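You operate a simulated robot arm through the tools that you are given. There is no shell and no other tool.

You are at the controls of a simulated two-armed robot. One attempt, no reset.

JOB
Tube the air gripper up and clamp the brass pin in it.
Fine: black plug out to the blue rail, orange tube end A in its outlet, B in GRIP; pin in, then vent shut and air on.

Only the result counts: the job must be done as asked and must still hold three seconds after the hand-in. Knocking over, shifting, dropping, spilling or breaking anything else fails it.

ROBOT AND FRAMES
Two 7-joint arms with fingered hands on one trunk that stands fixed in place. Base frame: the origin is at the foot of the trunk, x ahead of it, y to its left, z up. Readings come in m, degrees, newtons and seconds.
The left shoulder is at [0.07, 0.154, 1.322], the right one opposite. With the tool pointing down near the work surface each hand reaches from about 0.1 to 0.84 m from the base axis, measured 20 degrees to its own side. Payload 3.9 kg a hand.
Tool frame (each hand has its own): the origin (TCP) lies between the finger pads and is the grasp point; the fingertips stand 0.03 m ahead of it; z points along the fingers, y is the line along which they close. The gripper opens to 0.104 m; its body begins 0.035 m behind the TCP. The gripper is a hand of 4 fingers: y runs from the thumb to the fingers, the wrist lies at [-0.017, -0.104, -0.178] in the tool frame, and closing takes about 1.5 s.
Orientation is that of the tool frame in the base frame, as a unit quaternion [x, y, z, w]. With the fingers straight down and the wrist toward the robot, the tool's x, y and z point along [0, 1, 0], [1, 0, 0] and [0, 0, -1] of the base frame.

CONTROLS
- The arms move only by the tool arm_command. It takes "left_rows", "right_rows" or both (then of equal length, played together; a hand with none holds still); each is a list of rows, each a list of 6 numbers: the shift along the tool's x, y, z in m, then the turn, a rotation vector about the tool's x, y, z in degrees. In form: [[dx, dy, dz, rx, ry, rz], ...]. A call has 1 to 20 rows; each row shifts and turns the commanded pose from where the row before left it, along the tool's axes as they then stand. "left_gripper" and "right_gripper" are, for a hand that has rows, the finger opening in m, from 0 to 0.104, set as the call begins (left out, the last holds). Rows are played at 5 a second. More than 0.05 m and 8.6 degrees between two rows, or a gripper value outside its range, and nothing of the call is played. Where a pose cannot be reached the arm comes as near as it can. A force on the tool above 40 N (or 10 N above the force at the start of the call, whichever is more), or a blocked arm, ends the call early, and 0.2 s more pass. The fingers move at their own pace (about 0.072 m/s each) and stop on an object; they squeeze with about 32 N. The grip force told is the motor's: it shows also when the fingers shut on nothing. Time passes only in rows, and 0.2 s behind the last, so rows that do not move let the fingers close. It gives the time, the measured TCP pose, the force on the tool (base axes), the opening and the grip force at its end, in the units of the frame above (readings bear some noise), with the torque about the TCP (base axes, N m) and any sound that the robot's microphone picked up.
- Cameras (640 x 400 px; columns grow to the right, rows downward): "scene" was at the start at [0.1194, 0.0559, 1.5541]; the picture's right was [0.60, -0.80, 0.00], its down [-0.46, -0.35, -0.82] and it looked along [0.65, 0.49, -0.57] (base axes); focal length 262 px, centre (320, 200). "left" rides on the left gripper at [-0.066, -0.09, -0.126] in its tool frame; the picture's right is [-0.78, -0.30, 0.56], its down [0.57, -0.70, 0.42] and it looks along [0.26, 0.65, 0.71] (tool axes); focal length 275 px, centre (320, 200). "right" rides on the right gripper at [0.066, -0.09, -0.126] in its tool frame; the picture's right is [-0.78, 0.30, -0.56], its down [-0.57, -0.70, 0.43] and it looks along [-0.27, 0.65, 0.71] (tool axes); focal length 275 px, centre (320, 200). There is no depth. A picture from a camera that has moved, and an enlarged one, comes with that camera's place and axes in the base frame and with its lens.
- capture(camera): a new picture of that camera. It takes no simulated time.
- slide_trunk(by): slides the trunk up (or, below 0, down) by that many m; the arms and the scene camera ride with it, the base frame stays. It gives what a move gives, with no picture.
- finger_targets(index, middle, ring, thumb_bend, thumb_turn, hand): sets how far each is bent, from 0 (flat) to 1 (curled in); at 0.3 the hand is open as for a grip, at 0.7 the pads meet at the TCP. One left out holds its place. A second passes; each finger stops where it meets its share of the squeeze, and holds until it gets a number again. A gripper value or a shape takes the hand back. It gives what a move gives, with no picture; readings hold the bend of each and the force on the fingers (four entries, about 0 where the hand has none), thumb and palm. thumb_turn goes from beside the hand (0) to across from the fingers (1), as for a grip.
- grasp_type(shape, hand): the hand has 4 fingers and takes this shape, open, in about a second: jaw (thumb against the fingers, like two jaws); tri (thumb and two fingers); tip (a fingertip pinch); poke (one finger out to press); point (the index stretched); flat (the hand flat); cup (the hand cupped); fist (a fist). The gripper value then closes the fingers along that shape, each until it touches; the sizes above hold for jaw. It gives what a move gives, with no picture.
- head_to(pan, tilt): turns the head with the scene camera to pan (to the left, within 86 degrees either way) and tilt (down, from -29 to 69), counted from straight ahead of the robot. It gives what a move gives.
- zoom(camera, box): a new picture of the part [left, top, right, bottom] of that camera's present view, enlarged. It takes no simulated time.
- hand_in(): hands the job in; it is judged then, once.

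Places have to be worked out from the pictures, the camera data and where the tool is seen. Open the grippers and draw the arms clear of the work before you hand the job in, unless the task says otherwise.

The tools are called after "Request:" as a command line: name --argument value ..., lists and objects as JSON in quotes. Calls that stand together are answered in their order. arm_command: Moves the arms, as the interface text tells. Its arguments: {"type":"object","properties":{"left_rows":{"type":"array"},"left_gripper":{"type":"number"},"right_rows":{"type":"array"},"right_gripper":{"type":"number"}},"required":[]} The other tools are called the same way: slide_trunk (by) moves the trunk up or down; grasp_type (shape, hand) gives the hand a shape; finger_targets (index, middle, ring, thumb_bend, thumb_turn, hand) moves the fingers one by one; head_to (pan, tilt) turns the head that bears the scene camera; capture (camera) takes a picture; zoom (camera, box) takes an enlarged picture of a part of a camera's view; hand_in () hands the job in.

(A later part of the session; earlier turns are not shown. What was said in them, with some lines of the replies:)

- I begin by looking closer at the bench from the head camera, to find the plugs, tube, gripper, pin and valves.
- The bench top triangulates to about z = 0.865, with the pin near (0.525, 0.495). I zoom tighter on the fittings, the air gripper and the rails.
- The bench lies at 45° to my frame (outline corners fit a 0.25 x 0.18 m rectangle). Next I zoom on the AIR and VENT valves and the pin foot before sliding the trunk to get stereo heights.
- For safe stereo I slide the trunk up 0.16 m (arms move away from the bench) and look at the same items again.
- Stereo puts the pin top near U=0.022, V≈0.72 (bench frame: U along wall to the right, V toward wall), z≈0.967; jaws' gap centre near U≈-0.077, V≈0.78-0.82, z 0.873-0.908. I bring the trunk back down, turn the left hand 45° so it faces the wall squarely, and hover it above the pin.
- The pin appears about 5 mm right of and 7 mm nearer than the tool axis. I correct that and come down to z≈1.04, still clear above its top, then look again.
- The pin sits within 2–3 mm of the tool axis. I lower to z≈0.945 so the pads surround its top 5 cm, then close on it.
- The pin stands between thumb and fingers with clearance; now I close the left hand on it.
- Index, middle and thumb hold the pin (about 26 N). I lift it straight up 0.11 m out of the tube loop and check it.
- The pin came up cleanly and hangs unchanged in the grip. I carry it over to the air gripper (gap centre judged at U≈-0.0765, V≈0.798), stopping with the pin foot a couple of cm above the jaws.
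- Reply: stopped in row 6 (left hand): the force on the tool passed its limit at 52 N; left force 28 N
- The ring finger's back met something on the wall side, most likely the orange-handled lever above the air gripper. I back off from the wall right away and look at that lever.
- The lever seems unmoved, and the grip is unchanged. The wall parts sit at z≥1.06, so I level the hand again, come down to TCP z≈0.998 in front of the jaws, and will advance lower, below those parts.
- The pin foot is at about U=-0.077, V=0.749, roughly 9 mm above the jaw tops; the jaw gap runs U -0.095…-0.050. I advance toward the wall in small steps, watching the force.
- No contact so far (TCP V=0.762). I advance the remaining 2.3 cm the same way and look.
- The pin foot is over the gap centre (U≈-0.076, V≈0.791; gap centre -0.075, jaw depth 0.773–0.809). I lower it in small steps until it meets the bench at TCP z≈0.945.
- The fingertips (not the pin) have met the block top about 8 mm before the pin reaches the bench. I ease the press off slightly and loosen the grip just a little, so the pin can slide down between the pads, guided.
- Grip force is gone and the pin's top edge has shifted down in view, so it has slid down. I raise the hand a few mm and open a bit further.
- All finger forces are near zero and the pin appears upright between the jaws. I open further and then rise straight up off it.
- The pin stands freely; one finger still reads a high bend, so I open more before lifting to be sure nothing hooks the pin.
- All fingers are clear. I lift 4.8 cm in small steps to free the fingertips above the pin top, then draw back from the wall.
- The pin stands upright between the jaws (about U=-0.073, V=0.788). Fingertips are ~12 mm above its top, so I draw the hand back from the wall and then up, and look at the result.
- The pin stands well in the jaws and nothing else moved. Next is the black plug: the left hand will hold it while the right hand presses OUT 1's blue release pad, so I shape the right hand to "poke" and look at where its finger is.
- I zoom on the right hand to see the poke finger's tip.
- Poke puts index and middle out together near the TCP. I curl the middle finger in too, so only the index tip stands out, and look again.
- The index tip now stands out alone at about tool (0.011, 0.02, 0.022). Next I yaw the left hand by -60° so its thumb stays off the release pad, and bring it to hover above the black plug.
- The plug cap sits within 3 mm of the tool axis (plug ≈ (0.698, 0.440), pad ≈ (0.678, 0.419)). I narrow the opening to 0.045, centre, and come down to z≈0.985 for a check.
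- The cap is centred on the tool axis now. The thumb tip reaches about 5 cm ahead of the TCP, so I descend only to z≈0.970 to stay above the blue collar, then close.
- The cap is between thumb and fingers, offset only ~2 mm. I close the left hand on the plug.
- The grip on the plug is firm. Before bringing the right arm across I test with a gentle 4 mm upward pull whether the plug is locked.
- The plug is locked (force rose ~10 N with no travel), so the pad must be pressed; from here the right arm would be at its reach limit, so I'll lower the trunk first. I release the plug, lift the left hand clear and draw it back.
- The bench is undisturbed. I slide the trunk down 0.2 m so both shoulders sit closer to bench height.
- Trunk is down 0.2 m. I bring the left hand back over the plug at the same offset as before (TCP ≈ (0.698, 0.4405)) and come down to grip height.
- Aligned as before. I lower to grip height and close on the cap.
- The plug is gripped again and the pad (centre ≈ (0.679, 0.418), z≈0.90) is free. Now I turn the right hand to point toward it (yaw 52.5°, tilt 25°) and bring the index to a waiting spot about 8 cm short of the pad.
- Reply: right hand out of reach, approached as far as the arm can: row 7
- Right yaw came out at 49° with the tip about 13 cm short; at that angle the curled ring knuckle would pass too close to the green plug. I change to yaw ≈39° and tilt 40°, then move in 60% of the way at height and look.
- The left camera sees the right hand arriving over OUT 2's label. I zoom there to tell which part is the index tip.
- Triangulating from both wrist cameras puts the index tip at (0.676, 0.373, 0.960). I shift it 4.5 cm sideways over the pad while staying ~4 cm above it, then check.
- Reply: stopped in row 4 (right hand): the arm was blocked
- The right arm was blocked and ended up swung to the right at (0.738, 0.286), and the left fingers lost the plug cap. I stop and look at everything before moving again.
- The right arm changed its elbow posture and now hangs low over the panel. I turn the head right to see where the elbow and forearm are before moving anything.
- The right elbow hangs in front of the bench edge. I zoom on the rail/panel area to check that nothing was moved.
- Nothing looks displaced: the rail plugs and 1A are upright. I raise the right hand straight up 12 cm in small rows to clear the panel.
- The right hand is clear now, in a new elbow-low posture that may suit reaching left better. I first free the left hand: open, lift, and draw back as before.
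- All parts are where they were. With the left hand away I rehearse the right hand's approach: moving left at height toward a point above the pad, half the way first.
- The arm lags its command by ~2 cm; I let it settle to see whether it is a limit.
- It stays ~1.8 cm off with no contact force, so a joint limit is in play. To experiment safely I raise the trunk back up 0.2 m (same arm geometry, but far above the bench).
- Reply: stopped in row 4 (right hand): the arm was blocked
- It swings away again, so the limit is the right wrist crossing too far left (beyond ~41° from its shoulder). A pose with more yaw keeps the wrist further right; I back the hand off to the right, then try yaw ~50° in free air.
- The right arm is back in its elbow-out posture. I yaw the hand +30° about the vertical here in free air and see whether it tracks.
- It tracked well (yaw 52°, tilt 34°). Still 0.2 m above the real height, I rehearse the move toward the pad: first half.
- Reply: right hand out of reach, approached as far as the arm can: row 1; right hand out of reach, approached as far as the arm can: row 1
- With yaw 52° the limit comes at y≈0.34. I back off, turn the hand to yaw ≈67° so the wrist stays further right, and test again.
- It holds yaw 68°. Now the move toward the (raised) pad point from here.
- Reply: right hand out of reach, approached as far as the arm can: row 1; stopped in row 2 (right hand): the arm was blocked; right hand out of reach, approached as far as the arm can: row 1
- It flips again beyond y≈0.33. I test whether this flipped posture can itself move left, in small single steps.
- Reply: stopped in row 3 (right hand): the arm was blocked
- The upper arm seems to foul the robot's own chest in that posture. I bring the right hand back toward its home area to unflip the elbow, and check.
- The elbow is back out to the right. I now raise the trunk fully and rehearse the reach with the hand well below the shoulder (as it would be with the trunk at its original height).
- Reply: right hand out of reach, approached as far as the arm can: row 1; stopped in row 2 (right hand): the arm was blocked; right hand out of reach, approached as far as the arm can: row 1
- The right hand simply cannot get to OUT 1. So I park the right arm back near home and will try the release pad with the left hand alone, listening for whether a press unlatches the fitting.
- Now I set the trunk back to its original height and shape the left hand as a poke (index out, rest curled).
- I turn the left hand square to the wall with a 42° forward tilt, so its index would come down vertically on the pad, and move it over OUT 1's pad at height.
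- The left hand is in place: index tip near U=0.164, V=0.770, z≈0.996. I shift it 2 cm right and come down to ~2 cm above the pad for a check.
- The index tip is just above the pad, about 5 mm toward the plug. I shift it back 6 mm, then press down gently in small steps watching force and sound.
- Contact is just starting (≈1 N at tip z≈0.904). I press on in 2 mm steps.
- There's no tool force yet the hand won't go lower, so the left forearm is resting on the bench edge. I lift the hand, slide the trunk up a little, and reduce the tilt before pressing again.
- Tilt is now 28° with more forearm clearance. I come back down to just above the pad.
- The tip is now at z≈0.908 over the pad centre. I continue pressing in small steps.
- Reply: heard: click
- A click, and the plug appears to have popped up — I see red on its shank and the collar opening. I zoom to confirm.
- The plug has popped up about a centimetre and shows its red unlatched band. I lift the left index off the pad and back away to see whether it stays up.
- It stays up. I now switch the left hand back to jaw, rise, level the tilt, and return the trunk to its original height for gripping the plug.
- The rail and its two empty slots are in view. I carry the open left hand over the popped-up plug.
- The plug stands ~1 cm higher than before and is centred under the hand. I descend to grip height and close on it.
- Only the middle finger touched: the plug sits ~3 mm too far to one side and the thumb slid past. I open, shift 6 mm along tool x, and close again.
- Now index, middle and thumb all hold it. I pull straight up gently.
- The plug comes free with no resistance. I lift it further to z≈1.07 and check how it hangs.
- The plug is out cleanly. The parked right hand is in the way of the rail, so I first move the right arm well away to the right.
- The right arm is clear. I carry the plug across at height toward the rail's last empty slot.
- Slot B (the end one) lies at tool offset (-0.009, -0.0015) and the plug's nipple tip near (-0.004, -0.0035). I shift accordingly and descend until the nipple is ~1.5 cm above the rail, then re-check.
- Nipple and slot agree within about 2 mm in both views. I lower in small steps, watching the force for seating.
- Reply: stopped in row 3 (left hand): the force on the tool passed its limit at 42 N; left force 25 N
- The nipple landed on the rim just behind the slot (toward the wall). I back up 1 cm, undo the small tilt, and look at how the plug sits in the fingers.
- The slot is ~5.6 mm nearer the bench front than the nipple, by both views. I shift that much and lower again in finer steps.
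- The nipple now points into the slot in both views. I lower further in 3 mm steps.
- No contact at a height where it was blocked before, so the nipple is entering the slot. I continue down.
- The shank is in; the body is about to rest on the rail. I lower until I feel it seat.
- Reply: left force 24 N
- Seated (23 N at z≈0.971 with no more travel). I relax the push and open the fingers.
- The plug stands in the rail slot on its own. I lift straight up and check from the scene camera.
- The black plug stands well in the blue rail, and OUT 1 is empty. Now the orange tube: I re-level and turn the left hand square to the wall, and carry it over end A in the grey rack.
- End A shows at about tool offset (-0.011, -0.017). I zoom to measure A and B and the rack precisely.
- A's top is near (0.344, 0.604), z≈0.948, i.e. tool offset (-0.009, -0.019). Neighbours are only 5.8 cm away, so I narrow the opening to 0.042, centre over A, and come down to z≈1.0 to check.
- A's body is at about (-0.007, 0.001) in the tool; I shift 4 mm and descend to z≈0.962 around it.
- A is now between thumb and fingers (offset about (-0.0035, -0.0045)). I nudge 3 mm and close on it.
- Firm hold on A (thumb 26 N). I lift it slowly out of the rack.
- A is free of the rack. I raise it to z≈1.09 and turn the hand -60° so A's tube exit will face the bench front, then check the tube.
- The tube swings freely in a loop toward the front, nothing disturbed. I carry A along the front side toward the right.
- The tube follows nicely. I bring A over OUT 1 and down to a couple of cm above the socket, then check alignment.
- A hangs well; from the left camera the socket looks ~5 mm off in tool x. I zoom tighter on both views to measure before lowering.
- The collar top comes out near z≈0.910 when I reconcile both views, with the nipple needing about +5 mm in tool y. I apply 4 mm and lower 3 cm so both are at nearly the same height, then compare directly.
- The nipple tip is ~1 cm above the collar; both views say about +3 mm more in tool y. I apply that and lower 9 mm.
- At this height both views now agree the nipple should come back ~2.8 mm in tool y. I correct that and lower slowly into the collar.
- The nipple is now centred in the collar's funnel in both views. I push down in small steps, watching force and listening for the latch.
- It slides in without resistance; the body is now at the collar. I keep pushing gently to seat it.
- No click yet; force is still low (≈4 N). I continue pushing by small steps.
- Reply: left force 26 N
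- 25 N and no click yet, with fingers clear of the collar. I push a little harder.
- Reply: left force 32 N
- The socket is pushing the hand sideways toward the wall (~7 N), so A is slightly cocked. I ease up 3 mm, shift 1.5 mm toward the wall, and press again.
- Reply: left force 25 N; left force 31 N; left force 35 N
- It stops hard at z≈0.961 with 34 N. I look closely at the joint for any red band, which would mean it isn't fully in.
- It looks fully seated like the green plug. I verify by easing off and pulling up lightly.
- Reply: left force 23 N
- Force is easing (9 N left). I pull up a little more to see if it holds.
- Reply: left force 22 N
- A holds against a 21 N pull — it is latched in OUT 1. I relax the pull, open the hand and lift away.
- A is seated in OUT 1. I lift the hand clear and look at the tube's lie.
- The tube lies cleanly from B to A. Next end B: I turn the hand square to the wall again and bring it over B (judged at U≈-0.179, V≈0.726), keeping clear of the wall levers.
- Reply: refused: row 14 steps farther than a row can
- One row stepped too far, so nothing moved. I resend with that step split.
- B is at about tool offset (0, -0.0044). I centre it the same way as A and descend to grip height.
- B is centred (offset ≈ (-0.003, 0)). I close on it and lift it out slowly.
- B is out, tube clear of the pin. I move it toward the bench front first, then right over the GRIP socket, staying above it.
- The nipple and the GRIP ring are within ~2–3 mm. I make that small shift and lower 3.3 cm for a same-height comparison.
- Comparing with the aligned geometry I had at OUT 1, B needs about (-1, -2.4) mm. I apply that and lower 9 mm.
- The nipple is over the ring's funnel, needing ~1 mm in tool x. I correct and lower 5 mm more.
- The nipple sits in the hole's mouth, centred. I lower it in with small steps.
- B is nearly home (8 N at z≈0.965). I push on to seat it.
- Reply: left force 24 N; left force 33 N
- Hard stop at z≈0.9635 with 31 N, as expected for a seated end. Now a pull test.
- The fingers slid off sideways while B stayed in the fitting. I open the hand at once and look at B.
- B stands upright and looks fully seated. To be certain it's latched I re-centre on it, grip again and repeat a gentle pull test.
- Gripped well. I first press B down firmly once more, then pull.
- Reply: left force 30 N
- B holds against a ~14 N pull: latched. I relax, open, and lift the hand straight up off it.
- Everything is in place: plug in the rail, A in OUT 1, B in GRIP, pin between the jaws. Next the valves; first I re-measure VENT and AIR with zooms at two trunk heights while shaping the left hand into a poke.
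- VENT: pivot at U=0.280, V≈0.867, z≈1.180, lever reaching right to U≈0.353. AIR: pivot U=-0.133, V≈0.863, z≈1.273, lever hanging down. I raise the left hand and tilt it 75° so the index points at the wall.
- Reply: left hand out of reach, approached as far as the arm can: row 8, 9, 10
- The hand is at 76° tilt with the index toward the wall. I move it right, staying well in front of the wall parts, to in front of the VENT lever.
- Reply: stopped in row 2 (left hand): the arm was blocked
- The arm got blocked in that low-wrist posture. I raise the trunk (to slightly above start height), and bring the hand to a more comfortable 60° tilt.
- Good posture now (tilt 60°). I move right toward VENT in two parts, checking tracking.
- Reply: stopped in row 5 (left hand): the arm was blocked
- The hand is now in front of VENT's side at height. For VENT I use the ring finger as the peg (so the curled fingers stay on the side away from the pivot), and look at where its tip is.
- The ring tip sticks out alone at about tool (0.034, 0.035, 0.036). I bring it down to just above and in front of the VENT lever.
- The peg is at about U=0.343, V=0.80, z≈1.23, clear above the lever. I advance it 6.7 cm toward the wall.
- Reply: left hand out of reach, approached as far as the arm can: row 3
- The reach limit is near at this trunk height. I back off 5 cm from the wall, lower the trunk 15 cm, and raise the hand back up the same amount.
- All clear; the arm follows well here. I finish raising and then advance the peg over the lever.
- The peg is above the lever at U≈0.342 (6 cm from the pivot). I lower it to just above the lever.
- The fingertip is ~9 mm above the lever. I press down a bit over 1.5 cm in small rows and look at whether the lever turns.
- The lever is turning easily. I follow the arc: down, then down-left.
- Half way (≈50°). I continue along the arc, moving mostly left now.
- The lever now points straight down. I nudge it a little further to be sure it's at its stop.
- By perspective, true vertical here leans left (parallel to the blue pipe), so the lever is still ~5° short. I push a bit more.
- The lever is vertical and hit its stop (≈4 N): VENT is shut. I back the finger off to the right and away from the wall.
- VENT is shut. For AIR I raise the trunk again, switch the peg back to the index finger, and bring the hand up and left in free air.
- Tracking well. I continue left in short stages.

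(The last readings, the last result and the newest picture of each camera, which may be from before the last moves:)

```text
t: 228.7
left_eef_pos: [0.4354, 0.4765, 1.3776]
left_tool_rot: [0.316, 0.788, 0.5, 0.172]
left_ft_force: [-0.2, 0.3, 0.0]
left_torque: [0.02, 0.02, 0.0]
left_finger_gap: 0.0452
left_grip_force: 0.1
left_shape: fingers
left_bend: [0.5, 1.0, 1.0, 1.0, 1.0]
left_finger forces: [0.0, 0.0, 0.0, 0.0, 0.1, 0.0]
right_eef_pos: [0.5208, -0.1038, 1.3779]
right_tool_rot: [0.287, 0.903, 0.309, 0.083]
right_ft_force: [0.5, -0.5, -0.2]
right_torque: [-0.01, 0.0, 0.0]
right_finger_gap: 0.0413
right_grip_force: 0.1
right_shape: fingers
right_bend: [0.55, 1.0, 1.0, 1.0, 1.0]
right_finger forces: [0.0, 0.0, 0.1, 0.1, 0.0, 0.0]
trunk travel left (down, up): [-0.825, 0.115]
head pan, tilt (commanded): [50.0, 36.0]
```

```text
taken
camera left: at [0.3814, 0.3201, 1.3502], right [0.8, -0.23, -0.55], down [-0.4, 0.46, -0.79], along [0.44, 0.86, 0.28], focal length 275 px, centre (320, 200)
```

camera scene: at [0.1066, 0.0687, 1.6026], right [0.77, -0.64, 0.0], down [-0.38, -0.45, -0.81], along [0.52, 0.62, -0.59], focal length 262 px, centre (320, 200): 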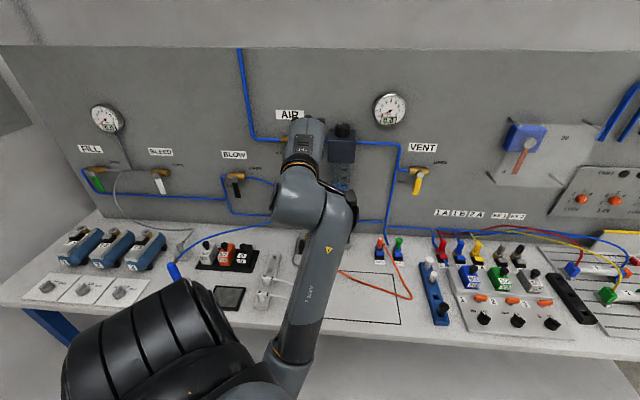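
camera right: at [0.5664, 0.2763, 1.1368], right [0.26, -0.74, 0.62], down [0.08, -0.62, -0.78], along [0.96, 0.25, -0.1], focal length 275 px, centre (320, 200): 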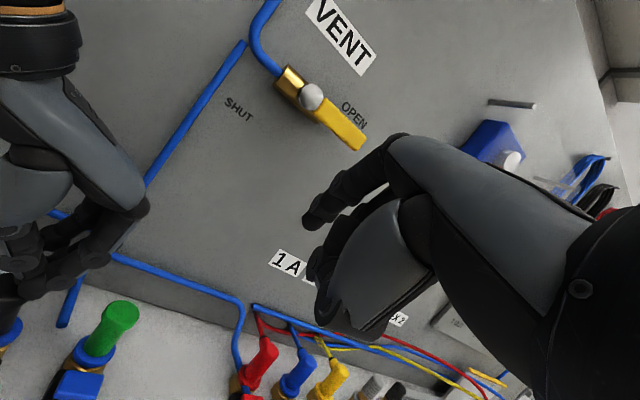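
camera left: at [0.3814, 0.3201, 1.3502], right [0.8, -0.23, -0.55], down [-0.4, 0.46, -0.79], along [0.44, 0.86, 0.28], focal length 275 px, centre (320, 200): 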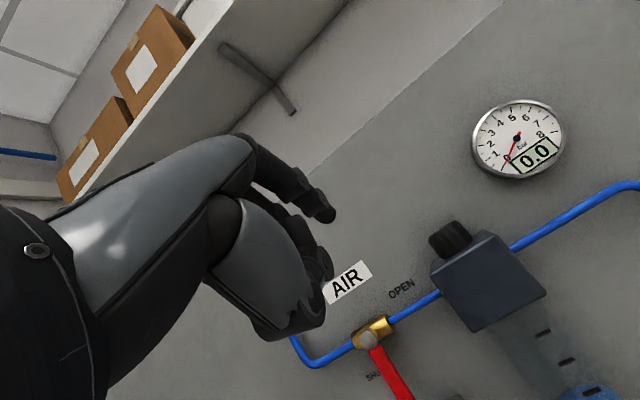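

The hand is in front of AIR. I bring the index tip to the left of and in front of the red lever, at mid-lever height.

Request:
arm_command --left_rows '[[0.0221, -0.0216, 0.0244, 0, 0, 0], [0.0221, -0.0216, 0.0244, 0, 0, 0], [0.0221, -0.0216, 0.0244, 0, 0, 0], [0, 0, 0, 0, 0, 0]]'

Request:
arm_command --left_rows '[[0.0221, -0.0216, 0.0244, 0, 0, 0], [0.0221, -0.0216, 0.0244, 0, 0, 0], [0.0221, -0.0216, 0.0244, 0, 0, 0], [0, 0, 0, 0, 0, 0]]'

Request:
capture --camera "left"

Request:
zoom --camera "scene" --box '[230, 110, 350, 220]'

```text
t: 229.7
left_eef_pos: [0.4048, 0.5524, 1.2898]
left_tool_rot: [0.317, 0.787, 0.5, 0.174]
left_ft_force: [-0.1, 0.9, -0.3]
left_torque: [-0.02, -0.01, -0.03]
left_finger_gap: 0.0456
left_grip_force: 0.0
left_shape: fingers
left_bend: [0.5, 1.0, 1.0, 1.0, 1.0]
left_finger forces: [0.0, 0.0, 0.0, 0.1, 0.0, 0.0]
right_eef_pos: [0.519, -0.1021, 1.3793]
right_tool_rot: [0.288, 0.902, 0.309, 0.084]
right_ft_force: [-0.2, -1.0, -0.6]
right_torque: [0.01, -0.01, 0.02]
right_finger_gap: 0.0412
right_grip_force: 0.0
right_shape: fingers
right_bend: [0.55, 1.0, 1.0, 1.0, 1.0]
right_finger forces: [0.1, 0.1, 0.0, 0.0, 0.1, 0.1]
trunk travel left (down, up): [-0.825, 0.115]
head pan, tilt (commanded): [50.0, 36.0]
```

```text
t: 230.7
left_eef_pos: [0.378, 0.6312, 1.2012]
left_tool_rot: [0.316, 0.788, 0.5, 0.173]
left_ft_force: [0.6, -0.2, -1.1]
left_torque: [0.0, -0.01, 0.02]
left_finger_gap: 0.0453
left_grip_force: 0.0
left_shape: fingers
left_bend: [0.5, 1.0, 1.0, 1.0, 1.0]
left_finger forces: [0.1, 0.0, 0.0, 0.0, 0.0, 0.0]
right_eef_pos: [0.5189, -0.1031, 1.3796]
right_tool_rot: [0.288, 0.902, 0.309, 0.084]
right_ft_force: [-1.0, 0.5, 0.5]
right_torque: [-0.03, -0.03, 0.01]
right_finger_gap: 0.0413
right_grip_force: 0.1
right_shape: fingers
right_bend: [0.55, 1.0, 1.0, 1.0, 1.0]
right_finger forces: [0.0, 0.0, 0.0, 0.0, 0.0, 0.0]
trunk travel left (down, up): [-0.825, 0.115]
head pan, tilt (commanded): [50.0, 36.0]
```

```text
taken
camera left: at [0.3244, 0.4744, 1.1741], right [0.81, -0.23, -0.55], down [-0.4, 0.46, -0.79], along [0.43, 0.86, 0.28], focal length 275 px, centre (320, 200)
```

left: 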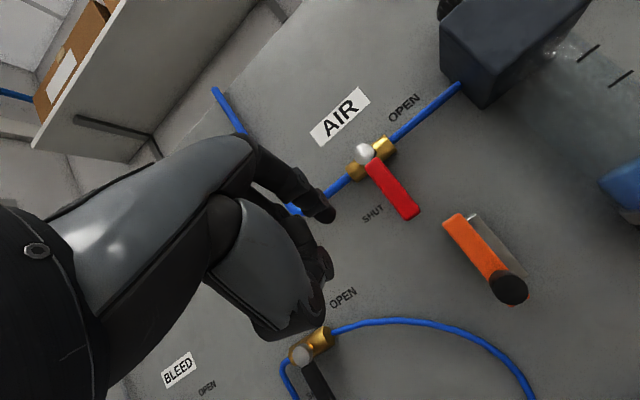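

```text
3.64 times, centred on (290, 165) of scene
camera zoom: at [0.1054, 0.069, 1.6027], right [0.77, -0.64, 0.0], down [-0.38, -0.45, -0.81], along [0.52, 0.62, -0.59], focal length 951 px, centre (429, 327)
```

zoom: 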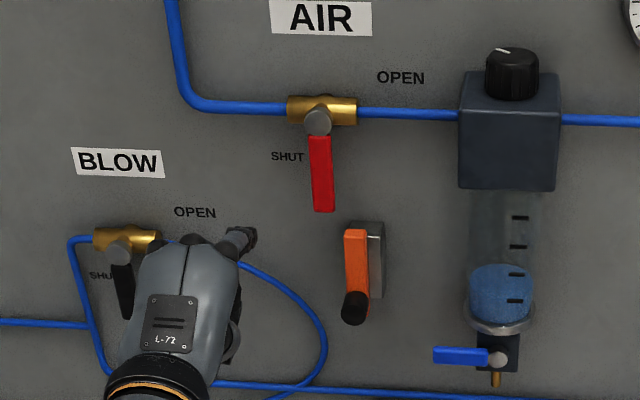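

The index tip is at about U=-0.174, V=0.76, z≈1.217, left of the red lever. I advance it toward the wall to the lever's depth.

Request:
arm_command --left_rows '[[-0.0018, 0.0163, 0.0328, 0, 0, 0], [-0.0018, 0.0163, 0.0328, 0, 0, 0], [-0.0016, 0.015, 0.03, 0, 0, 0], [0, 0, 0, 0, 0, 0]]'

Request:
zoom --camera "scene" --box '[240, 110, 340, 200]'

Request:
capture --camera "left"

```text
t: 231.7
left_eef_pos: [0.4522, 0.7031, 1.2005]
left_tool_rot: [0.316, 0.787, 0.5, 0.173]
left_ft_force: [-0.8, -1.0, 0.1]
left_torque: [0.0, 0.0, -0.01]
left_finger_gap: 0.0454
left_grip_force: 0.1
left_shape: fingers
left_bend: [0.5, 1.0, 1.0, 1.0, 1.0]
left_finger forces: [0.0, 0.0, 0.0, 0.1, 0.0, 0.0]
right_eef_pos: [0.5189, -0.1032, 1.3795]
right_tool_rot: [0.287, 0.903, 0.309, 0.083]
right_ft_force: [0.1, 0.3, 0.1]
right_torque: [0.01, -0.03, -0.01]
right_finger_gap: 0.0414
right_grip_force: 0.1
right_shape: fingers
right_bend: [0.55, 1.0, 1.0, 1.0, 1.0]
right_finger forces: [0.1, 0.0, 0.0, 0.1, 0.0, 0.1]
trunk travel left (down, up): [-0.825, 0.115]
head pan, tilt (commanded): [50.0, 36.0]
```

```text
4.44 times, centred on (290, 155) of scene
camera zoom: at [0.1051, 0.0694, 1.6027], right [0.77, -0.64, 0.0], down [-0.38, -0.45, -0.81], along [0.52, 0.62, -0.59], focal length 1163 px, centre (453, 400)
```

zoom: 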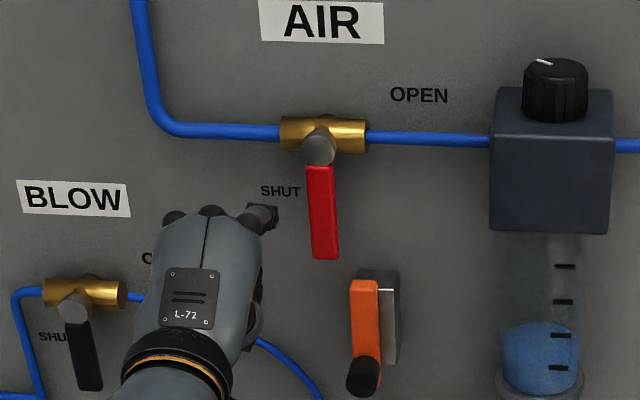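

```text
taken
camera left: at [0.398, 0.5475, 1.1729], right [0.81, -0.23, -0.55], down [-0.4, 0.46, -0.79], along [0.43, 0.86, 0.28], focal length 275 px, centre (320, 200)
```

left: 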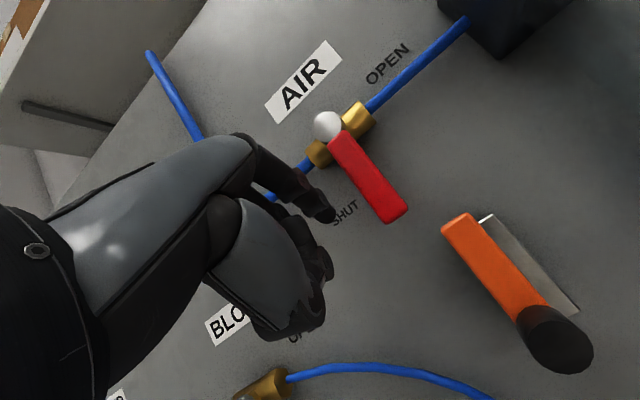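

The tip is beside the lever, about 2 cm to its left. I go 8 mm deeper and then push right along the lever's arc, checking at ~30°.

Request:
arm_command --left_rows '[[-0.0004, 0.0036, 0.0072, 0, 0, 0], [-0.0105, 0.0002, -0.0007, 0, 0, 0], [-0.0105, 0.0002, -0.0007, 0, 0, 0], [-0.0075, -0.0011, 0.0001, 0, 0, 0], [-0.0075, -0.0011, 0.0001, 0, 0, 0]]'

Request:
zoom --camera "scene" --box '[240, 110, 340, 200]'

```text
t: 232.9
left_eef_pos: [0.4829, 0.6816, 1.1999]
left_tool_rot: [0.317, 0.788, 0.499, 0.172]
left_ft_force: [-1.5, -0.3, 0.2]
left_torque: [-0.05, -0.06, 0.06]
left_finger_gap: 0.045
left_grip_force: 1.1
left_shape: fingers
left_bend: [0.5, 1.0, 1.0, 1.0, 1.0]
left_finger forces: [1.9, 0.0, 0.1, 0.1, 0.1, 0.0]
right_eef_pos: [0.5187, -0.1033, 1.3804]
right_tool_rot: [0.287, 0.903, 0.309, 0.083]
right_ft_force: [0.2, -0.3, 0.1]
right_torque: [-0.02, 0.04, 0.05]
right_finger_gap: 0.0413
right_grip_force: 0.1
right_shape: fingers
right_bend: [0.55, 1.0, 1.0, 1.0, 1.0]
right_finger forces: [0.1, 0.1, 0.1, 0.0, 0.1, 0.1]
trunk travel left (down, up): [-0.825, 0.115]
head pan, tilt (commanded): [50.0, 36.0]
```

```text
4.44 times, centred on (290, 155) of scene
camera zoom: at [0.1054, 0.0692, 1.6026], right [0.77, -0.64, 0.0], down [-0.38, -0.45, -0.81], along [0.52, 0.62, -0.59], focal length 1163 px, centre (453, 400)
```

zoom: 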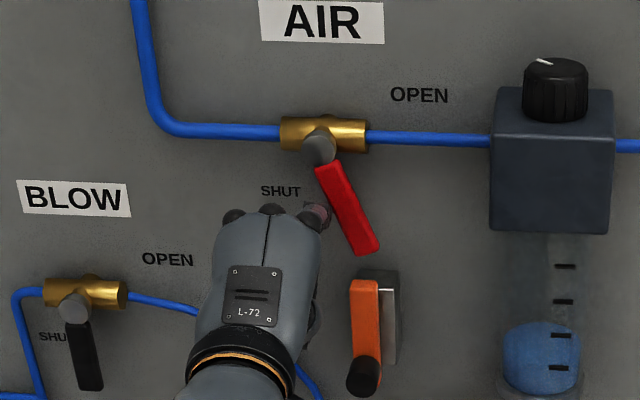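

The red lever is turning (≈22°). I continue to about 60°.

Request:
arm_command --left_rows '[[-0.0074, 0.0007, -0.0007, 0, 0, 0], [-0.007, 0.0023, -0.0015, 0, 0, 0], [-0.007, 0.0023, -0.0015, 0, 0, 0], [-0.006, 0.004, -0.0023, 0, 0, 0]]'

Request:
zoom --camera "scene" --box '[240, 110, 340, 200]'

```text
t: 233.9
left_eef_pos: [0.5038, 0.6622, 1.2111]
left_tool_rot: [0.317, 0.788, 0.499, 0.173]
left_ft_force: [-2.3, 0.2, -1.3]
left_torque: [-0.04, -0.01, -0.02]
left_finger_gap: 0.0442
left_grip_force: 1.0
left_shape: fingers
left_bend: [0.51, 1.0, 1.0, 1.0, 1.0]
left_finger forces: [2.0, 0.0, 0.1, 0.1, 0.0, 0.0]
right_eef_pos: [0.5184, -0.103, 1.3794]
right_tool_rot: [0.288, 0.902, 0.309, 0.085]
right_ft_force: [0.0, 0.0, -0.3]
right_torque: [-0.01, 0.01, 0.0]
right_finger_gap: 0.0414
right_grip_force: 0.2
right_shape: fingers
right_bend: [0.55, 1.0, 1.0, 1.0, 1.0]
right_finger forces: [0.2, 0.0, 0.0, 0.0, 0.1, 0.0]
trunk travel left (down, up): [-0.825, 0.115]
head pan, tilt (commanded): [50.0, 36.0]
```

```text
4.44 times, centred on (290, 155) of scene
camera zoom: at [0.1051, 0.0696, 1.6026], right [0.77, -0.64, 0.0], down [-0.38, -0.45, -0.81], along [0.52, 0.62, -0.59], focal length 1163 px, centre (453, 400)
```

zoom: 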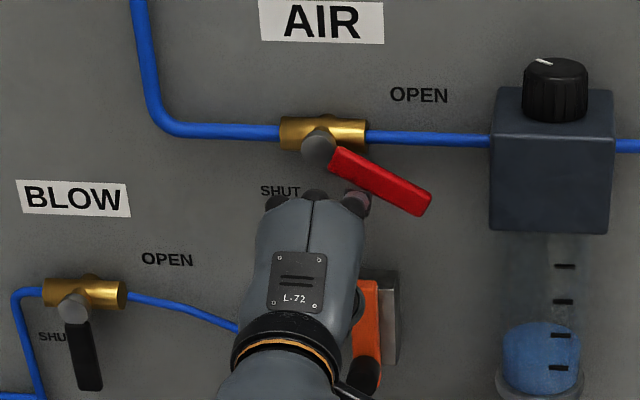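

The lever is at ~60°. I push it on, now mostly upward, watching the gauge and clearance from the orange tool.

Request:
arm_command --left_rows '[[-0.0046, 0.0053, -0.0028, 0, 0, 0], [-0.0046, 0.0053, -0.0028, 0, 0, 0]]'

Request:
zoom --camera "scene" --box '[240, 100, 340, 190]'

Request:
zoom --camera "scene" --box '[365, 80, 425, 130]'

```text
t: 234.5
left_eef_pos: [0.5108, 0.6559, 1.2219]
left_tool_rot: [0.317, 0.788, 0.499, 0.173]
left_ft_force: [-2.3, -0.6, -1.7]
left_torque: [-0.06, -0.02, 0.01]
left_finger_gap: 0.0438
left_grip_force: 1.2
left_shape: fingers
left_bend: [0.52, 1.0, 1.0, 1.0, 1.0]
left_finger forces: [1.9, 0.0, 0.1, 0.0, 0.0, 0.1]
right_eef_pos: [0.5189, -0.1037, 1.3794]
right_tool_rot: [0.287, 0.903, 0.308, 0.083]
right_ft_force: [-0.7, -0.2, -0.8]
right_torque: [-0.01, 0.0, -0.02]
right_finger_gap: 0.0411
right_grip_force: 0.0
right_shape: fingers
right_bend: [0.55, 1.0, 1.0, 1.0, 1.0]
right_finger forces: [0.0, 0.0, 0.0, 0.0, 0.1, 0.1]
trunk travel left (down, up): [-0.825, 0.115]
head pan, tilt (commanded): [50.0, 36.0]
```

```text
4.44 times, centred on (290, 145) of scene
camera zoom: at [0.1055, 0.0694, 1.6026], right [0.77, -0.64, 0.0], down [-0.38, -0.45, -0.81], along [0.52, 0.62, -0.59], focal length 1163 px, centre (453, 444)
```

zoom: 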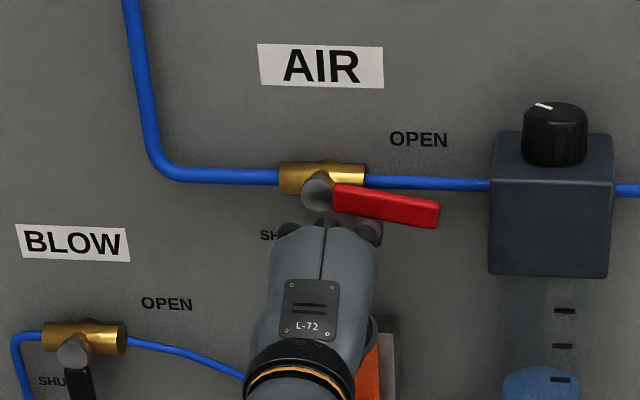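

```text
8.00 times, centred on (395, 105) of scene
camera zoom: at [0.1055, 0.0694, 1.6026], right [0.77, -0.64, 0.0], down [-0.38, -0.45, -0.81], along [0.52, 0.62, -0.59], focal length 2093 px, centre (-280, 960)
```

zoom: 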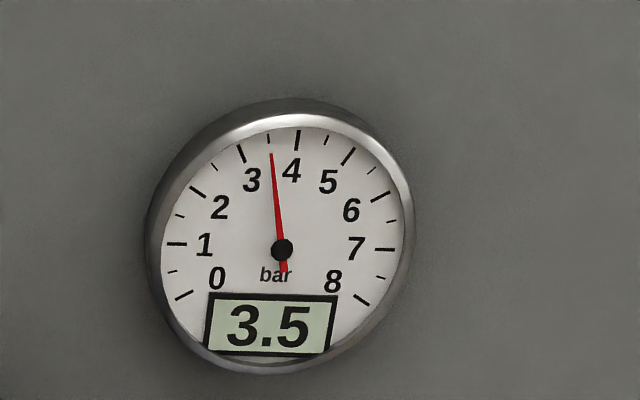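

The gauge already reads 3.5 bar. I push the lever the last ~10° to fully open.

Request:
arm_command --left_rows '[[-0.0029, 0.0061, -0.0032, 0, 0, 0], [-0.0029, 0.0061, -0.0032, 0, 0, 0]]'

Request:
zoom --camera "scene" --box '[240, 100, 340, 190]'

Request:
zoom --camera "scene" --box '[365, 80, 425, 130]'

```text
t: 235.1
left_eef_pos: [0.5128, 0.6497, 1.2368]
left_tool_rot: [0.317, 0.788, 0.499, 0.173]
left_ft_force: [-2.6, -1.5, -5.1]
left_torque: [-0.04, 0.06, 0.02]
left_finger_gap: 0.0411
left_grip_force: 3.1
left_shape: fingers
left_bend: [0.56, 1.0, 1.0, 1.0, 1.0]
left_finger forces: [5.3, 0.0, 0.1, 0.1, 0.0, 0.0]
right_eef_pos: [0.5182, -0.1026, 1.3789]
right_tool_rot: [0.287, 0.902, 0.31, 0.083]
right_ft_force: [0.6, -0.1, -0.2]
right_torque: [-0.01, 0.0, 0.04]
right_finger_gap: 0.0414
right_grip_force: 0.0
right_shape: fingers
right_bend: [0.55, 1.0, 1.0, 1.0, 1.0]
right_finger forces: [0.0, 0.0, 0.0, 0.0, 0.0, 0.0]
trunk travel left (down, up): [-0.825, 0.115]
head pan, tilt (commanded): [50.0, 36.0]
```

```text
4.44 times, centred on (290, 145) of scene
camera zoom: at [0.1052, 0.0692, 1.6026], right [0.77, -0.64, 0.0], down [-0.38, -0.45, -0.81], along [0.52, 0.62, -0.59], focal length 1163 px, centre (453, 444)
```

zoom: 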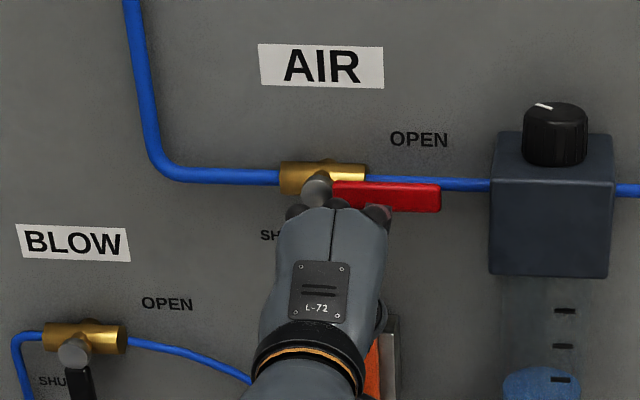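

```text
8.00 times, centred on (395, 105) of scene
camera zoom: at [0.1052, 0.0692, 1.6026], right [0.77, -0.64, 0.0], down [-0.38, -0.45, -0.81], along [0.52, 0.62, -0.59], focal length 2093 px, centre (-280, 960)
```

zoom: 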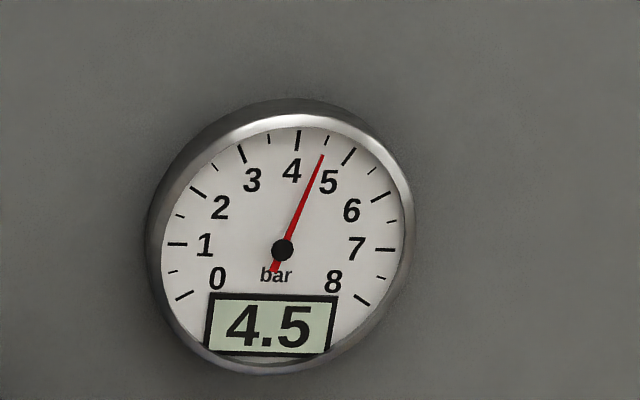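

AIR lever is fully horizontal (open) against its stop and the gauge reads 4.5 bar. I drop the finger away from the lever and back off from the wall.

Request:
arm_command --left_rows '[[-0.0005, -0.0107, 0.0053, 0, 0, 0], [0.0016, -0.0148, -0.0298, 0, 0, 0], [0.0016, -0.0148, -0.0298, 0, 0, 0], [0.0016, -0.0148, -0.0298, 0, 0, 0], [0, 0, 0, 0, 0, 0]]'

Request:
capture --camera "scene"

Request:
zoom --camera "scene" --box '[365, 80, 425, 130]'

Request:
zoom --camera "scene" --box '[260, 210, 420, 310]'

```text
t: 236.3
left_eef_pos: [0.4451, 0.5793, 1.223]
left_tool_rot: [0.317, 0.787, 0.5, 0.173]
left_ft_force: [0.4, -0.3, -0.7]
left_torque: [-0.03, 0.0, 0.01]
left_finger_gap: 0.0453
left_grip_force: 0.0
left_shape: fingers
left_bend: [0.5, 1.0, 1.0, 1.0, 1.0]
left_finger forces: [0.1, 0.0, 0.0, 0.0, 0.0, 0.1]
right_eef_pos: [0.5206, -0.1035, 1.3793]
right_tool_rot: [0.287, 0.903, 0.308, 0.082]
right_ft_force: [0.4, 0.6, 0.2]
right_torque: [-0.02, 0.03, 0.02]
right_finger_gap: 0.0415
right_grip_force: 0.0
right_shape: fingers
right_bend: [0.55, 1.0, 1.0, 1.0, 1.0]
right_finger forces: [0.0, 0.0, 0.0, 0.0, 0.1, 0.0]
trunk travel left (down, up): [-0.825, 0.115]
head pan, tilt (commanded): [50.0, 36.0]
```

```text
taken
camera scene: at [0.1063, 0.07, 1.6026], right [0.77, -0.64, 0.0], down [-0.38, -0.45, -0.81], along [0.52, 0.62, -0.59], focal length 262 px, centre (320, 200)
```

scene: 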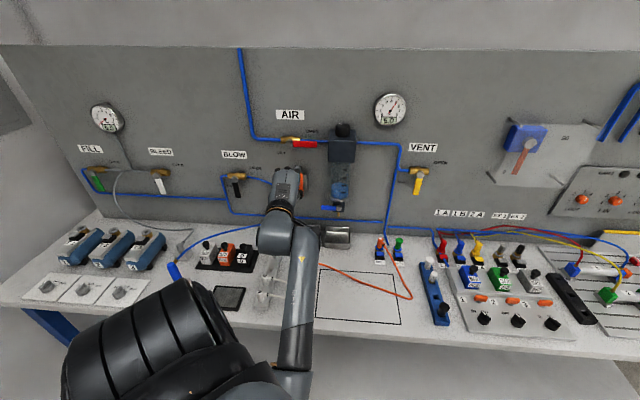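

```text
8.00 times, centred on (395, 105) of scene
camera zoom: at [0.1063, 0.07, 1.6026], right [0.77, -0.64, 0.0], down [-0.38, -0.45, -0.81], along [0.52, 0.62, -0.59], focal length 2093 px, centre (-280, 960)
```

zoom: 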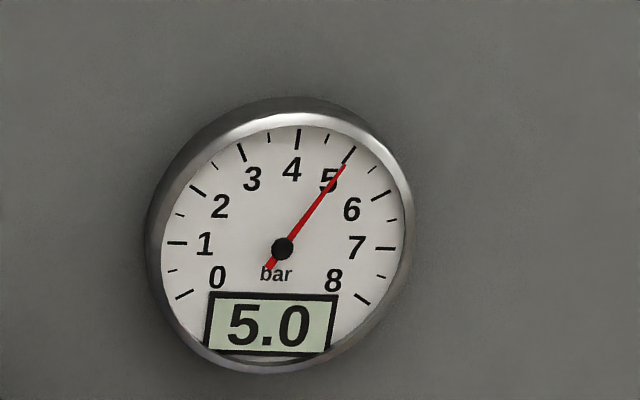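

```text
4.00 times, centred on (340, 260) of scene
camera zoom: at [0.1063, 0.07, 1.6026], right [0.77, -0.64, 0.0], down [-0.38, -0.45, -0.81], along [0.52, 0.62, -0.59], focal length 1047 px, centre (240, -40)
```

zoom: 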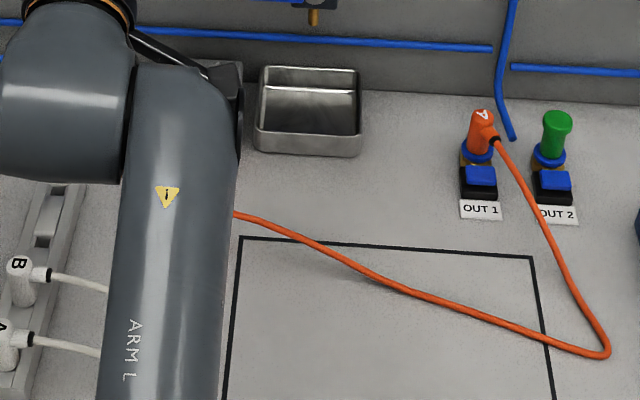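

5.0 bar and holding. I draw the left arm further back and up so I can see the air gripper and the pin.

Request:
arm_command --left_rows '[[0.0026, 0.009, -0.0379, 0, 0, 0], [0.0026, 0.009, -0.0379, 0, 0, 0], [0.0026, 0.009, -0.0379, 0, 0, 0], [0.0026, 0.009, -0.0379, 0, 0, 0], [0.0, 0.03, -0.015, 0, 0, 0], [0, 0.03, -0.015, 0, 0, 0], [0, 0, 0, 0, 0, 0]]'

Request:
capture --camera "scene"

Request:
zoom --camera "scene" --box '[260, 200, 360, 290]'

```text
t: 237.9
left_eef_pos: [0.3878, 0.5089, 1.3706]
left_tool_rot: [0.318, 0.788, 0.499, 0.17]
left_ft_force: [0.7, -0.1, 0.1]
left_torque: [0.03, 0.02, 0.03]
left_finger_gap: 0.0452
left_grip_force: 0.0
left_shape: fingers
left_bend: [0.5, 1.0, 1.0, 1.0, 1.0]
left_finger forces: [0.0, 0.0, 0.0, 0.0, 0.0, 0.1]
left hand out of reach, approached as far as the arm can: row 4, 5, 6
right_eef_pos: [0.5285, -0.1062, 1.375]
right_tool_rot: [0.289, 0.903, 0.31, 0.079]
right_ft_force: [0.0, -0.2, -0.1]
right_torque: [0.02, 0.01, 0.05]
right_finger_gap: 0.0413
right_grip_force: 0.1
right_shape: fingers
right_bend: [0.55, 1.0, 1.0, 1.0, 1.0]
right_finger forces: [0.0, 0.1, 0.0, 0.0, 0.0, 0.0]
trunk travel left (down, up): [-0.825, 0.115]
head pan, tilt (commanded): [50.0, 36.0]
```

```text
taken
camera scene: at [0.1158, 0.0649, 1.602], right [0.77, -0.64, -0.01], down [-0.38, -0.45, -0.81], along [0.52, 0.62, -0.59], focal length 262 px, centre (320, 200)
```

scene: 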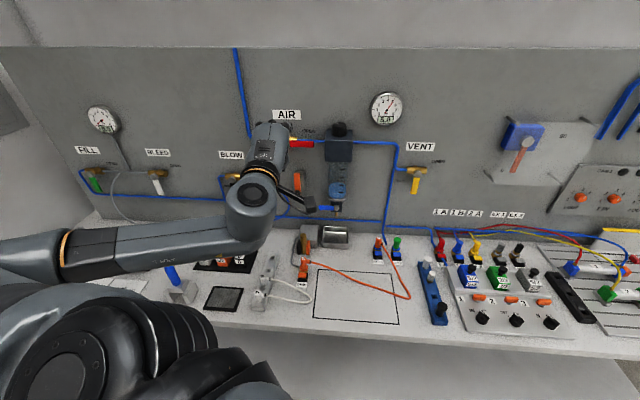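

```text
4.44 times, centred on (310, 245) of scene
camera zoom: at [0.1158, 0.0649, 1.602], right [0.77, -0.64, -0.01], down [-0.38, -0.45, -0.81], along [0.52, 0.62, -0.59], focal length 1163 px, centre (364, 0)
```

zoom: 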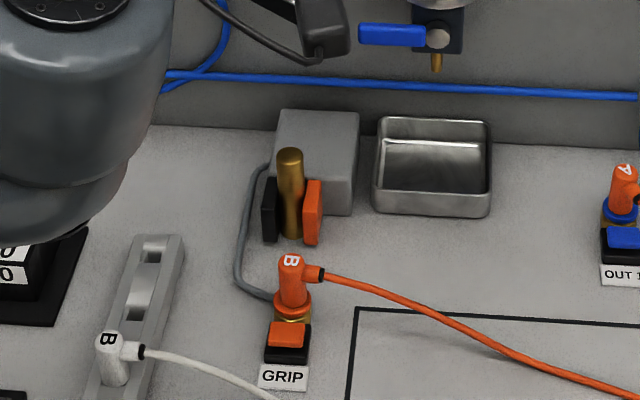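

The jaws have closed on the pin, standing upright and clamped. The left arm swung its elbow out; I let it settle and check its surroundings.

Request:
arm_command --left_rows '[[0, 0, 0, 0, 0, 0], [0, 0, 0, 0, 0, 0], [0, 0, 0, 0, 0, 0]]'

Request:
head_to --pan 62 --tilt 35

Request:
capture --camera "scene"

Request:
capture --camera "left"

```text
t: 238.7
left_eef_pos: [0.3799, 0.5127, 1.3706]
left_tool_rot: [0.316, 0.787, 0.5, 0.173]
left_ft_force: [0.5, -0.2, 0.0]
left_torque: [0.01, -0.01, 0.01]
left_finger_gap: 0.0453
left_grip_force: 0.1
left_shape: fingers
left_bend: [0.5, 1.0, 1.0, 1.0, 1.0]
left_finger forces: [0.0, 0.1, 0.0, 0.0, 0.1, 0.0]
right_eef_pos: [0.5193, -0.1028, 1.3791]
right_tool_rot: [0.287, 0.903, 0.309, 0.083]
right_ft_force: [0.1, 0.3, 0.1]
right_torque: [0.01, 0.01, -0.01]
right_finger_gap: 0.0412
right_grip_force: 0.1
right_shape: fingers
right_bend: [0.55, 1.0, 1.0, 1.0, 1.0]
right_finger forces: [0.1, 0.1, 0.0, 0.0, 0.1, 0.0]
trunk travel left (down, up): [-0.825, 0.115]
head pan, tilt (commanded): [50.0, 36.0]
```

```text
t: 239.5
left_eef_pos: [0.3776, 0.5126, 1.3708]
left_tool_rot: [0.316, 0.788, 0.5, 0.173]
left_ft_force: [-0.5, -0.1, -0.4]
left_torque: [0.01, -0.01, -0.03]
left_finger_gap: 0.0452
left_grip_force: 0.1
left_shape: fingers
left_bend: [0.5, 1.0, 1.0, 1.0, 1.0]
left_finger forces: [0.0, 0.0, 0.1, 0.0, 0.0, 0.0]
right_eef_pos: [0.5182, -0.1029, 1.3794]
right_tool_rot: [0.287, 0.903, 0.309, 0.084]
right_ft_force: [0.0, 0.7, 0.6]
right_torque: [-0.01, 0.0, 0.01]
right_finger_gap: 0.0412
right_grip_force: 0.0
right_shape: fingers
right_bend: [0.55, 1.0, 1.0, 1.0, 1.0]
right_finger forces: [0.1, 0.0, 0.1, 0.0, 0.0, 0.1]
trunk travel left (down, up): [-0.825, 0.115]
head pan, tilt (commanded): [62.0, 35.0]
```

```text
taken
camera scene: at [0.0896, 0.0806, 1.6042], right [0.88, -0.47, 0.0], down [-0.27, -0.51, -0.82], along [0.39, 0.72, -0.57], focal length 262 px, centre (320, 200)
```

scene: 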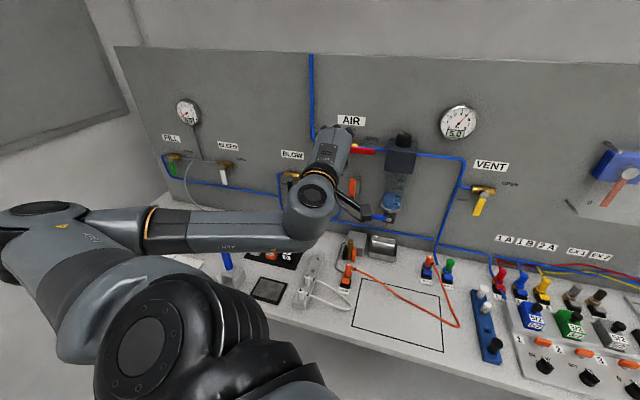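

```text
taken
camera left: at [0.3239, 0.3564, 1.3441], right [0.81, -0.23, -0.54], down [-0.4, 0.46, -0.79], along [0.44, 0.86, 0.28], focal length 275 px, centre (320, 200)
```

left: 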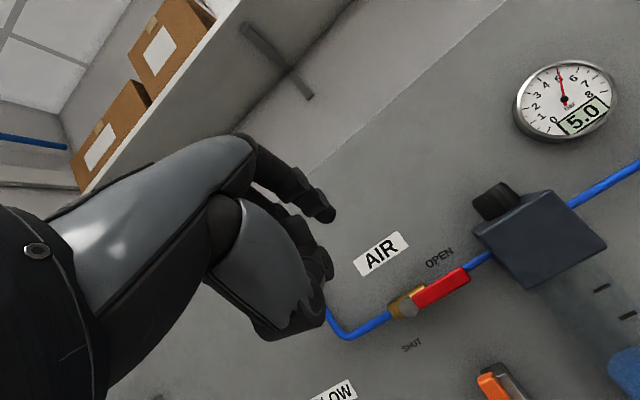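

The arm hangs freely, AIR open, gauge steady at 5.0. I open both hands into plain jaws and do a last close inspection of every part.

Request:
grasp_type --hand "left" --shape "jaw"

Request:
grasp_type --hand "right" --shape "jaw"

Request:
head_to --pan 42 --tilt 38

Request:
capture --camera "scene"

Request:
zoom --camera "scene" --box '[230, 190, 450, 320]'

```text
t: 240.4
left_eef_pos: [0.3786, 0.5112, 1.372]
left_tool_rot: [0.316, 0.788, 0.5, 0.172]
left_ft_force: [-0.4, -0.1, -0.4]
left_torque: [0.04, -0.03, 0.01]
left_finger_gap: 0.1039
left_grip_force: 0.1
left_shape: jaw
left_bend: [0.3, 0.3, 0.3, 0.3, 0.97]
left_finger forces: [0.1, 0.1, 0.1, 0.0, 0.1, 0.0]
right_eef_pos: [0.5185, -0.1034, 1.3797]
right_tool_rot: [0.288, 0.903, 0.308, 0.083]
right_ft_force: [-0.1, -0.1, 0.4]
right_torque: [0.02, 0.01, -0.01]
right_finger_gap: 0.0413
right_grip_force: 0.1
right_shape: fingers
right_bend: [0.55, 1.0, 1.0, 1.0, 1.0]
right_finger forces: [0.0, 0.1, 0.1, 0.0, 0.1, 0.1]
trunk travel left (down, up): [-0.825, 0.115]
head pan, tilt (commanded): [62.0, 35.0]
```

```text
t: 241.3
left_eef_pos: [0.3777, 0.5113, 1.3709]
left_tool_rot: [0.317, 0.787, 0.5, 0.173]
left_ft_force: [-0.1, -0.5, -0.4]
left_torque: [0.0, -0.01, -0.01]
left_finger_gap: 0.1038
left_grip_force: 0.1
left_shape: jaw
left_bend: [0.3, 0.3, 0.3, 0.3, 0.97]
left_finger forces: [0.1, 0.1, 0.0, 0.0, 0.0, 0.0]
right_eef_pos: [0.5201, -0.1036, 1.3795]
right_tool_rot: [0.288, 0.903, 0.308, 0.083]
right_ft_force: [-0.6, -0.1, -0.1]
right_torque: [-0.02, -0.01, 0.01]
right_finger_gap: 0.1039
right_grip_force: 0.0
right_shape: jaw
right_bend: [0.3, 0.3, 0.3, 0.3, 0.97]
right_finger forces: [0.0, 0.0, 0.0, 0.0, 0.0, 0.1]
trunk travel left (down, up): [-0.825, 0.115]
head pan, tilt (commanded): [62.0, 35.0]
```

```text
t: 242.1
left_eef_pos: [0.3783, 0.5123, 1.3706]
left_tool_rot: [0.317, 0.787, 0.499, 0.174]
left_ft_force: [0.5, -0.5, 0.7]
left_torque: [0.02, -0.01, 0.01]
left_finger_gap: 0.1039
left_grip_force: 0.1
left_shape: jaw
left_bend: [0.3, 0.3, 0.3, 0.3, 0.97]
left_finger forces: [0.1, 0.0, 0.0, 0.0, 0.0, 0.0]
right_eef_pos: [0.5193, -0.1031, 1.3796]
right_tool_rot: [0.288, 0.902, 0.309, 0.084]
right_ft_force: [0.3, 0.1, -1.0]
right_torque: [-0.06, -0.04, -0.02]
right_finger_gap: 0.1039
right_grip_force: 0.1
right_shape: jaw
right_bend: [0.3, 0.3, 0.3, 0.3, 0.97]
right_finger forces: [0.1, 0.1, 0.0, 0.0, 0.0, 0.0]
trunk travel left (down, up): [-0.825, 0.115]
head pan, tilt (commanded): [42.0, 38.0]
```

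```text
taken
camera scene: at [0.1133, 0.0602, 1.5996], right [0.67, -0.74, 0.0], down [-0.46, -0.41, -0.79], along [0.59, 0.53, -0.62], focal length 262 px, centre (320, 200)
```

scene: 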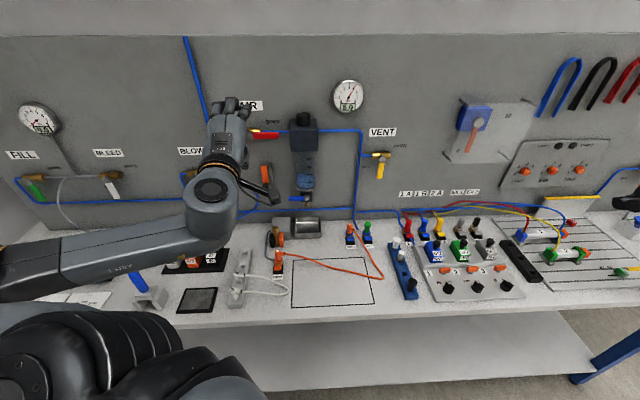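

```text
2.91 times, centred on (340, 255) of scene
camera zoom: at [0.1133, 0.0602, 1.5996], right [0.67, -0.74, 0.0], down [-0.46, -0.41, -0.79], along [0.59, 0.53, -0.62], focal length 761 px, centre (262, 40)
```

zoom: 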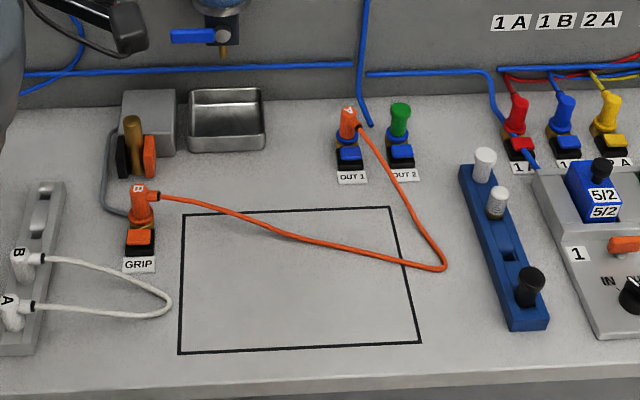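

Everything looks right: pin clamped, A and B in, plug in the rail, 5.0 bar. One last look at the pin, the two levers, and the bench's left side before handing in.

Request:
zoom --camera "scene" --box '[255, 215, 305, 260]'

Request:
zoom --camera "scene" --box '[230, 80, 420, 210]'

Request:
zoom --camera "scene" --box '[0, 90, 250, 320]'

```text
8.89 times, centred on (280, 238) of scene
camera zoom: at [0.1133, 0.0602, 1.5996], right [0.67, -0.74, 0.0], down [-0.46, -0.41, -0.79], along [0.59, 0.53, -0.62], focal length 2326 px, centre (676, -133)
```

zoom: 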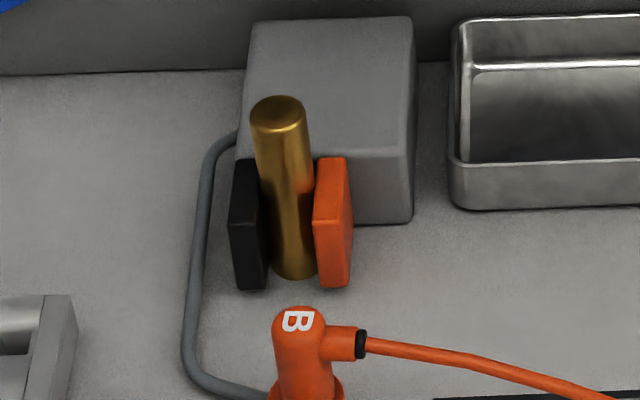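

```text
3.08 times, centred on (325, 145) of scene
camera zoom: at [0.1133, 0.0602, 1.5996], right [0.67, -0.74, 0.0], down [-0.46, -0.41, -0.79], along [0.59, 0.53, -0.62], focal length 805 px, centre (305, 369)
```

zoom: 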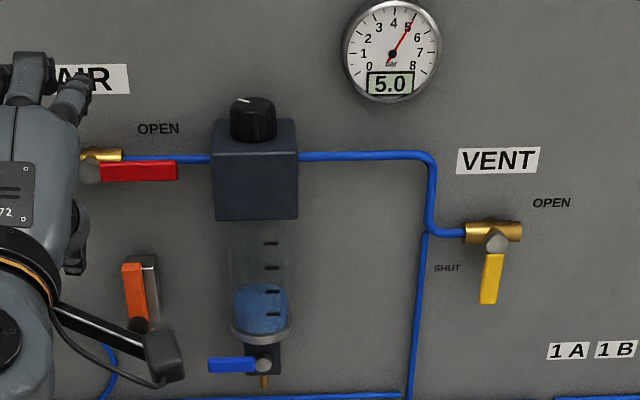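

```text
1.74 times, centred on (125, 205) of scene
camera zoom: at [0.1133, 0.0602, 1.5996], right [0.67, -0.74, 0.0], down [-0.46, -0.41, -0.79], along [0.59, 0.53, -0.62], focal length 455 px, centre (659, 191)
```

zoom: 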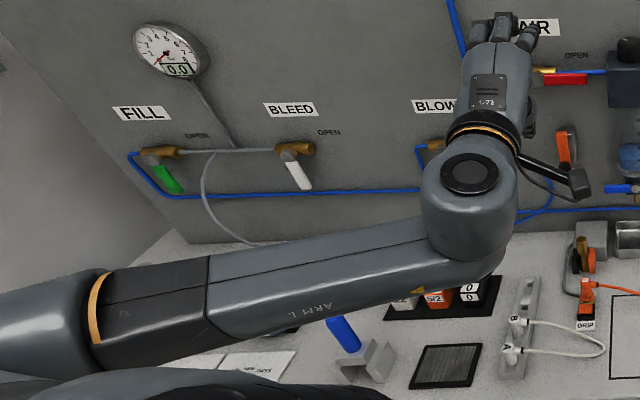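

Pin is gripped between both jaws, VENT lever down (shut), AIR lever along the pipe (open), 5.0 bar steady, and nothing else has moved; both hands are open and clear. I hand the job in.

Request:
hand_in

```text
The job is handed in.
```

The brass pin is clamped in the air gripper, and the job is handed in. The gauge held steady at 5.0 bar with AIR open and VENT shut. No verdict came back with the hand-in, so I can't confirm it passed.

- **Black plug:** pressing OUT 1's blue pad popped it loose. It now stands in the end slot of the blue rail.
- **Orange tube:** end A is in OUT 1 and end B is in GRIP. I pulled on both, about 20 N on A and 14 N on B, and neither came out.
- **Pin:** it stands upright on the bench between the jaws, with both jaws closed on it.
- **Valves:** I turned both levers to their stops, VENT first and then AIR.

Along the way the left hand bumped the orange-handled tool on the wall above the gripper. The right arm also swung over the blue rail when it hit its reach limit. I looked at both spots afterwards and nothing had moved or been knocked over.

Both hands are open and clear of the work. The left hand is resting about 25 cm from the AIR lever.
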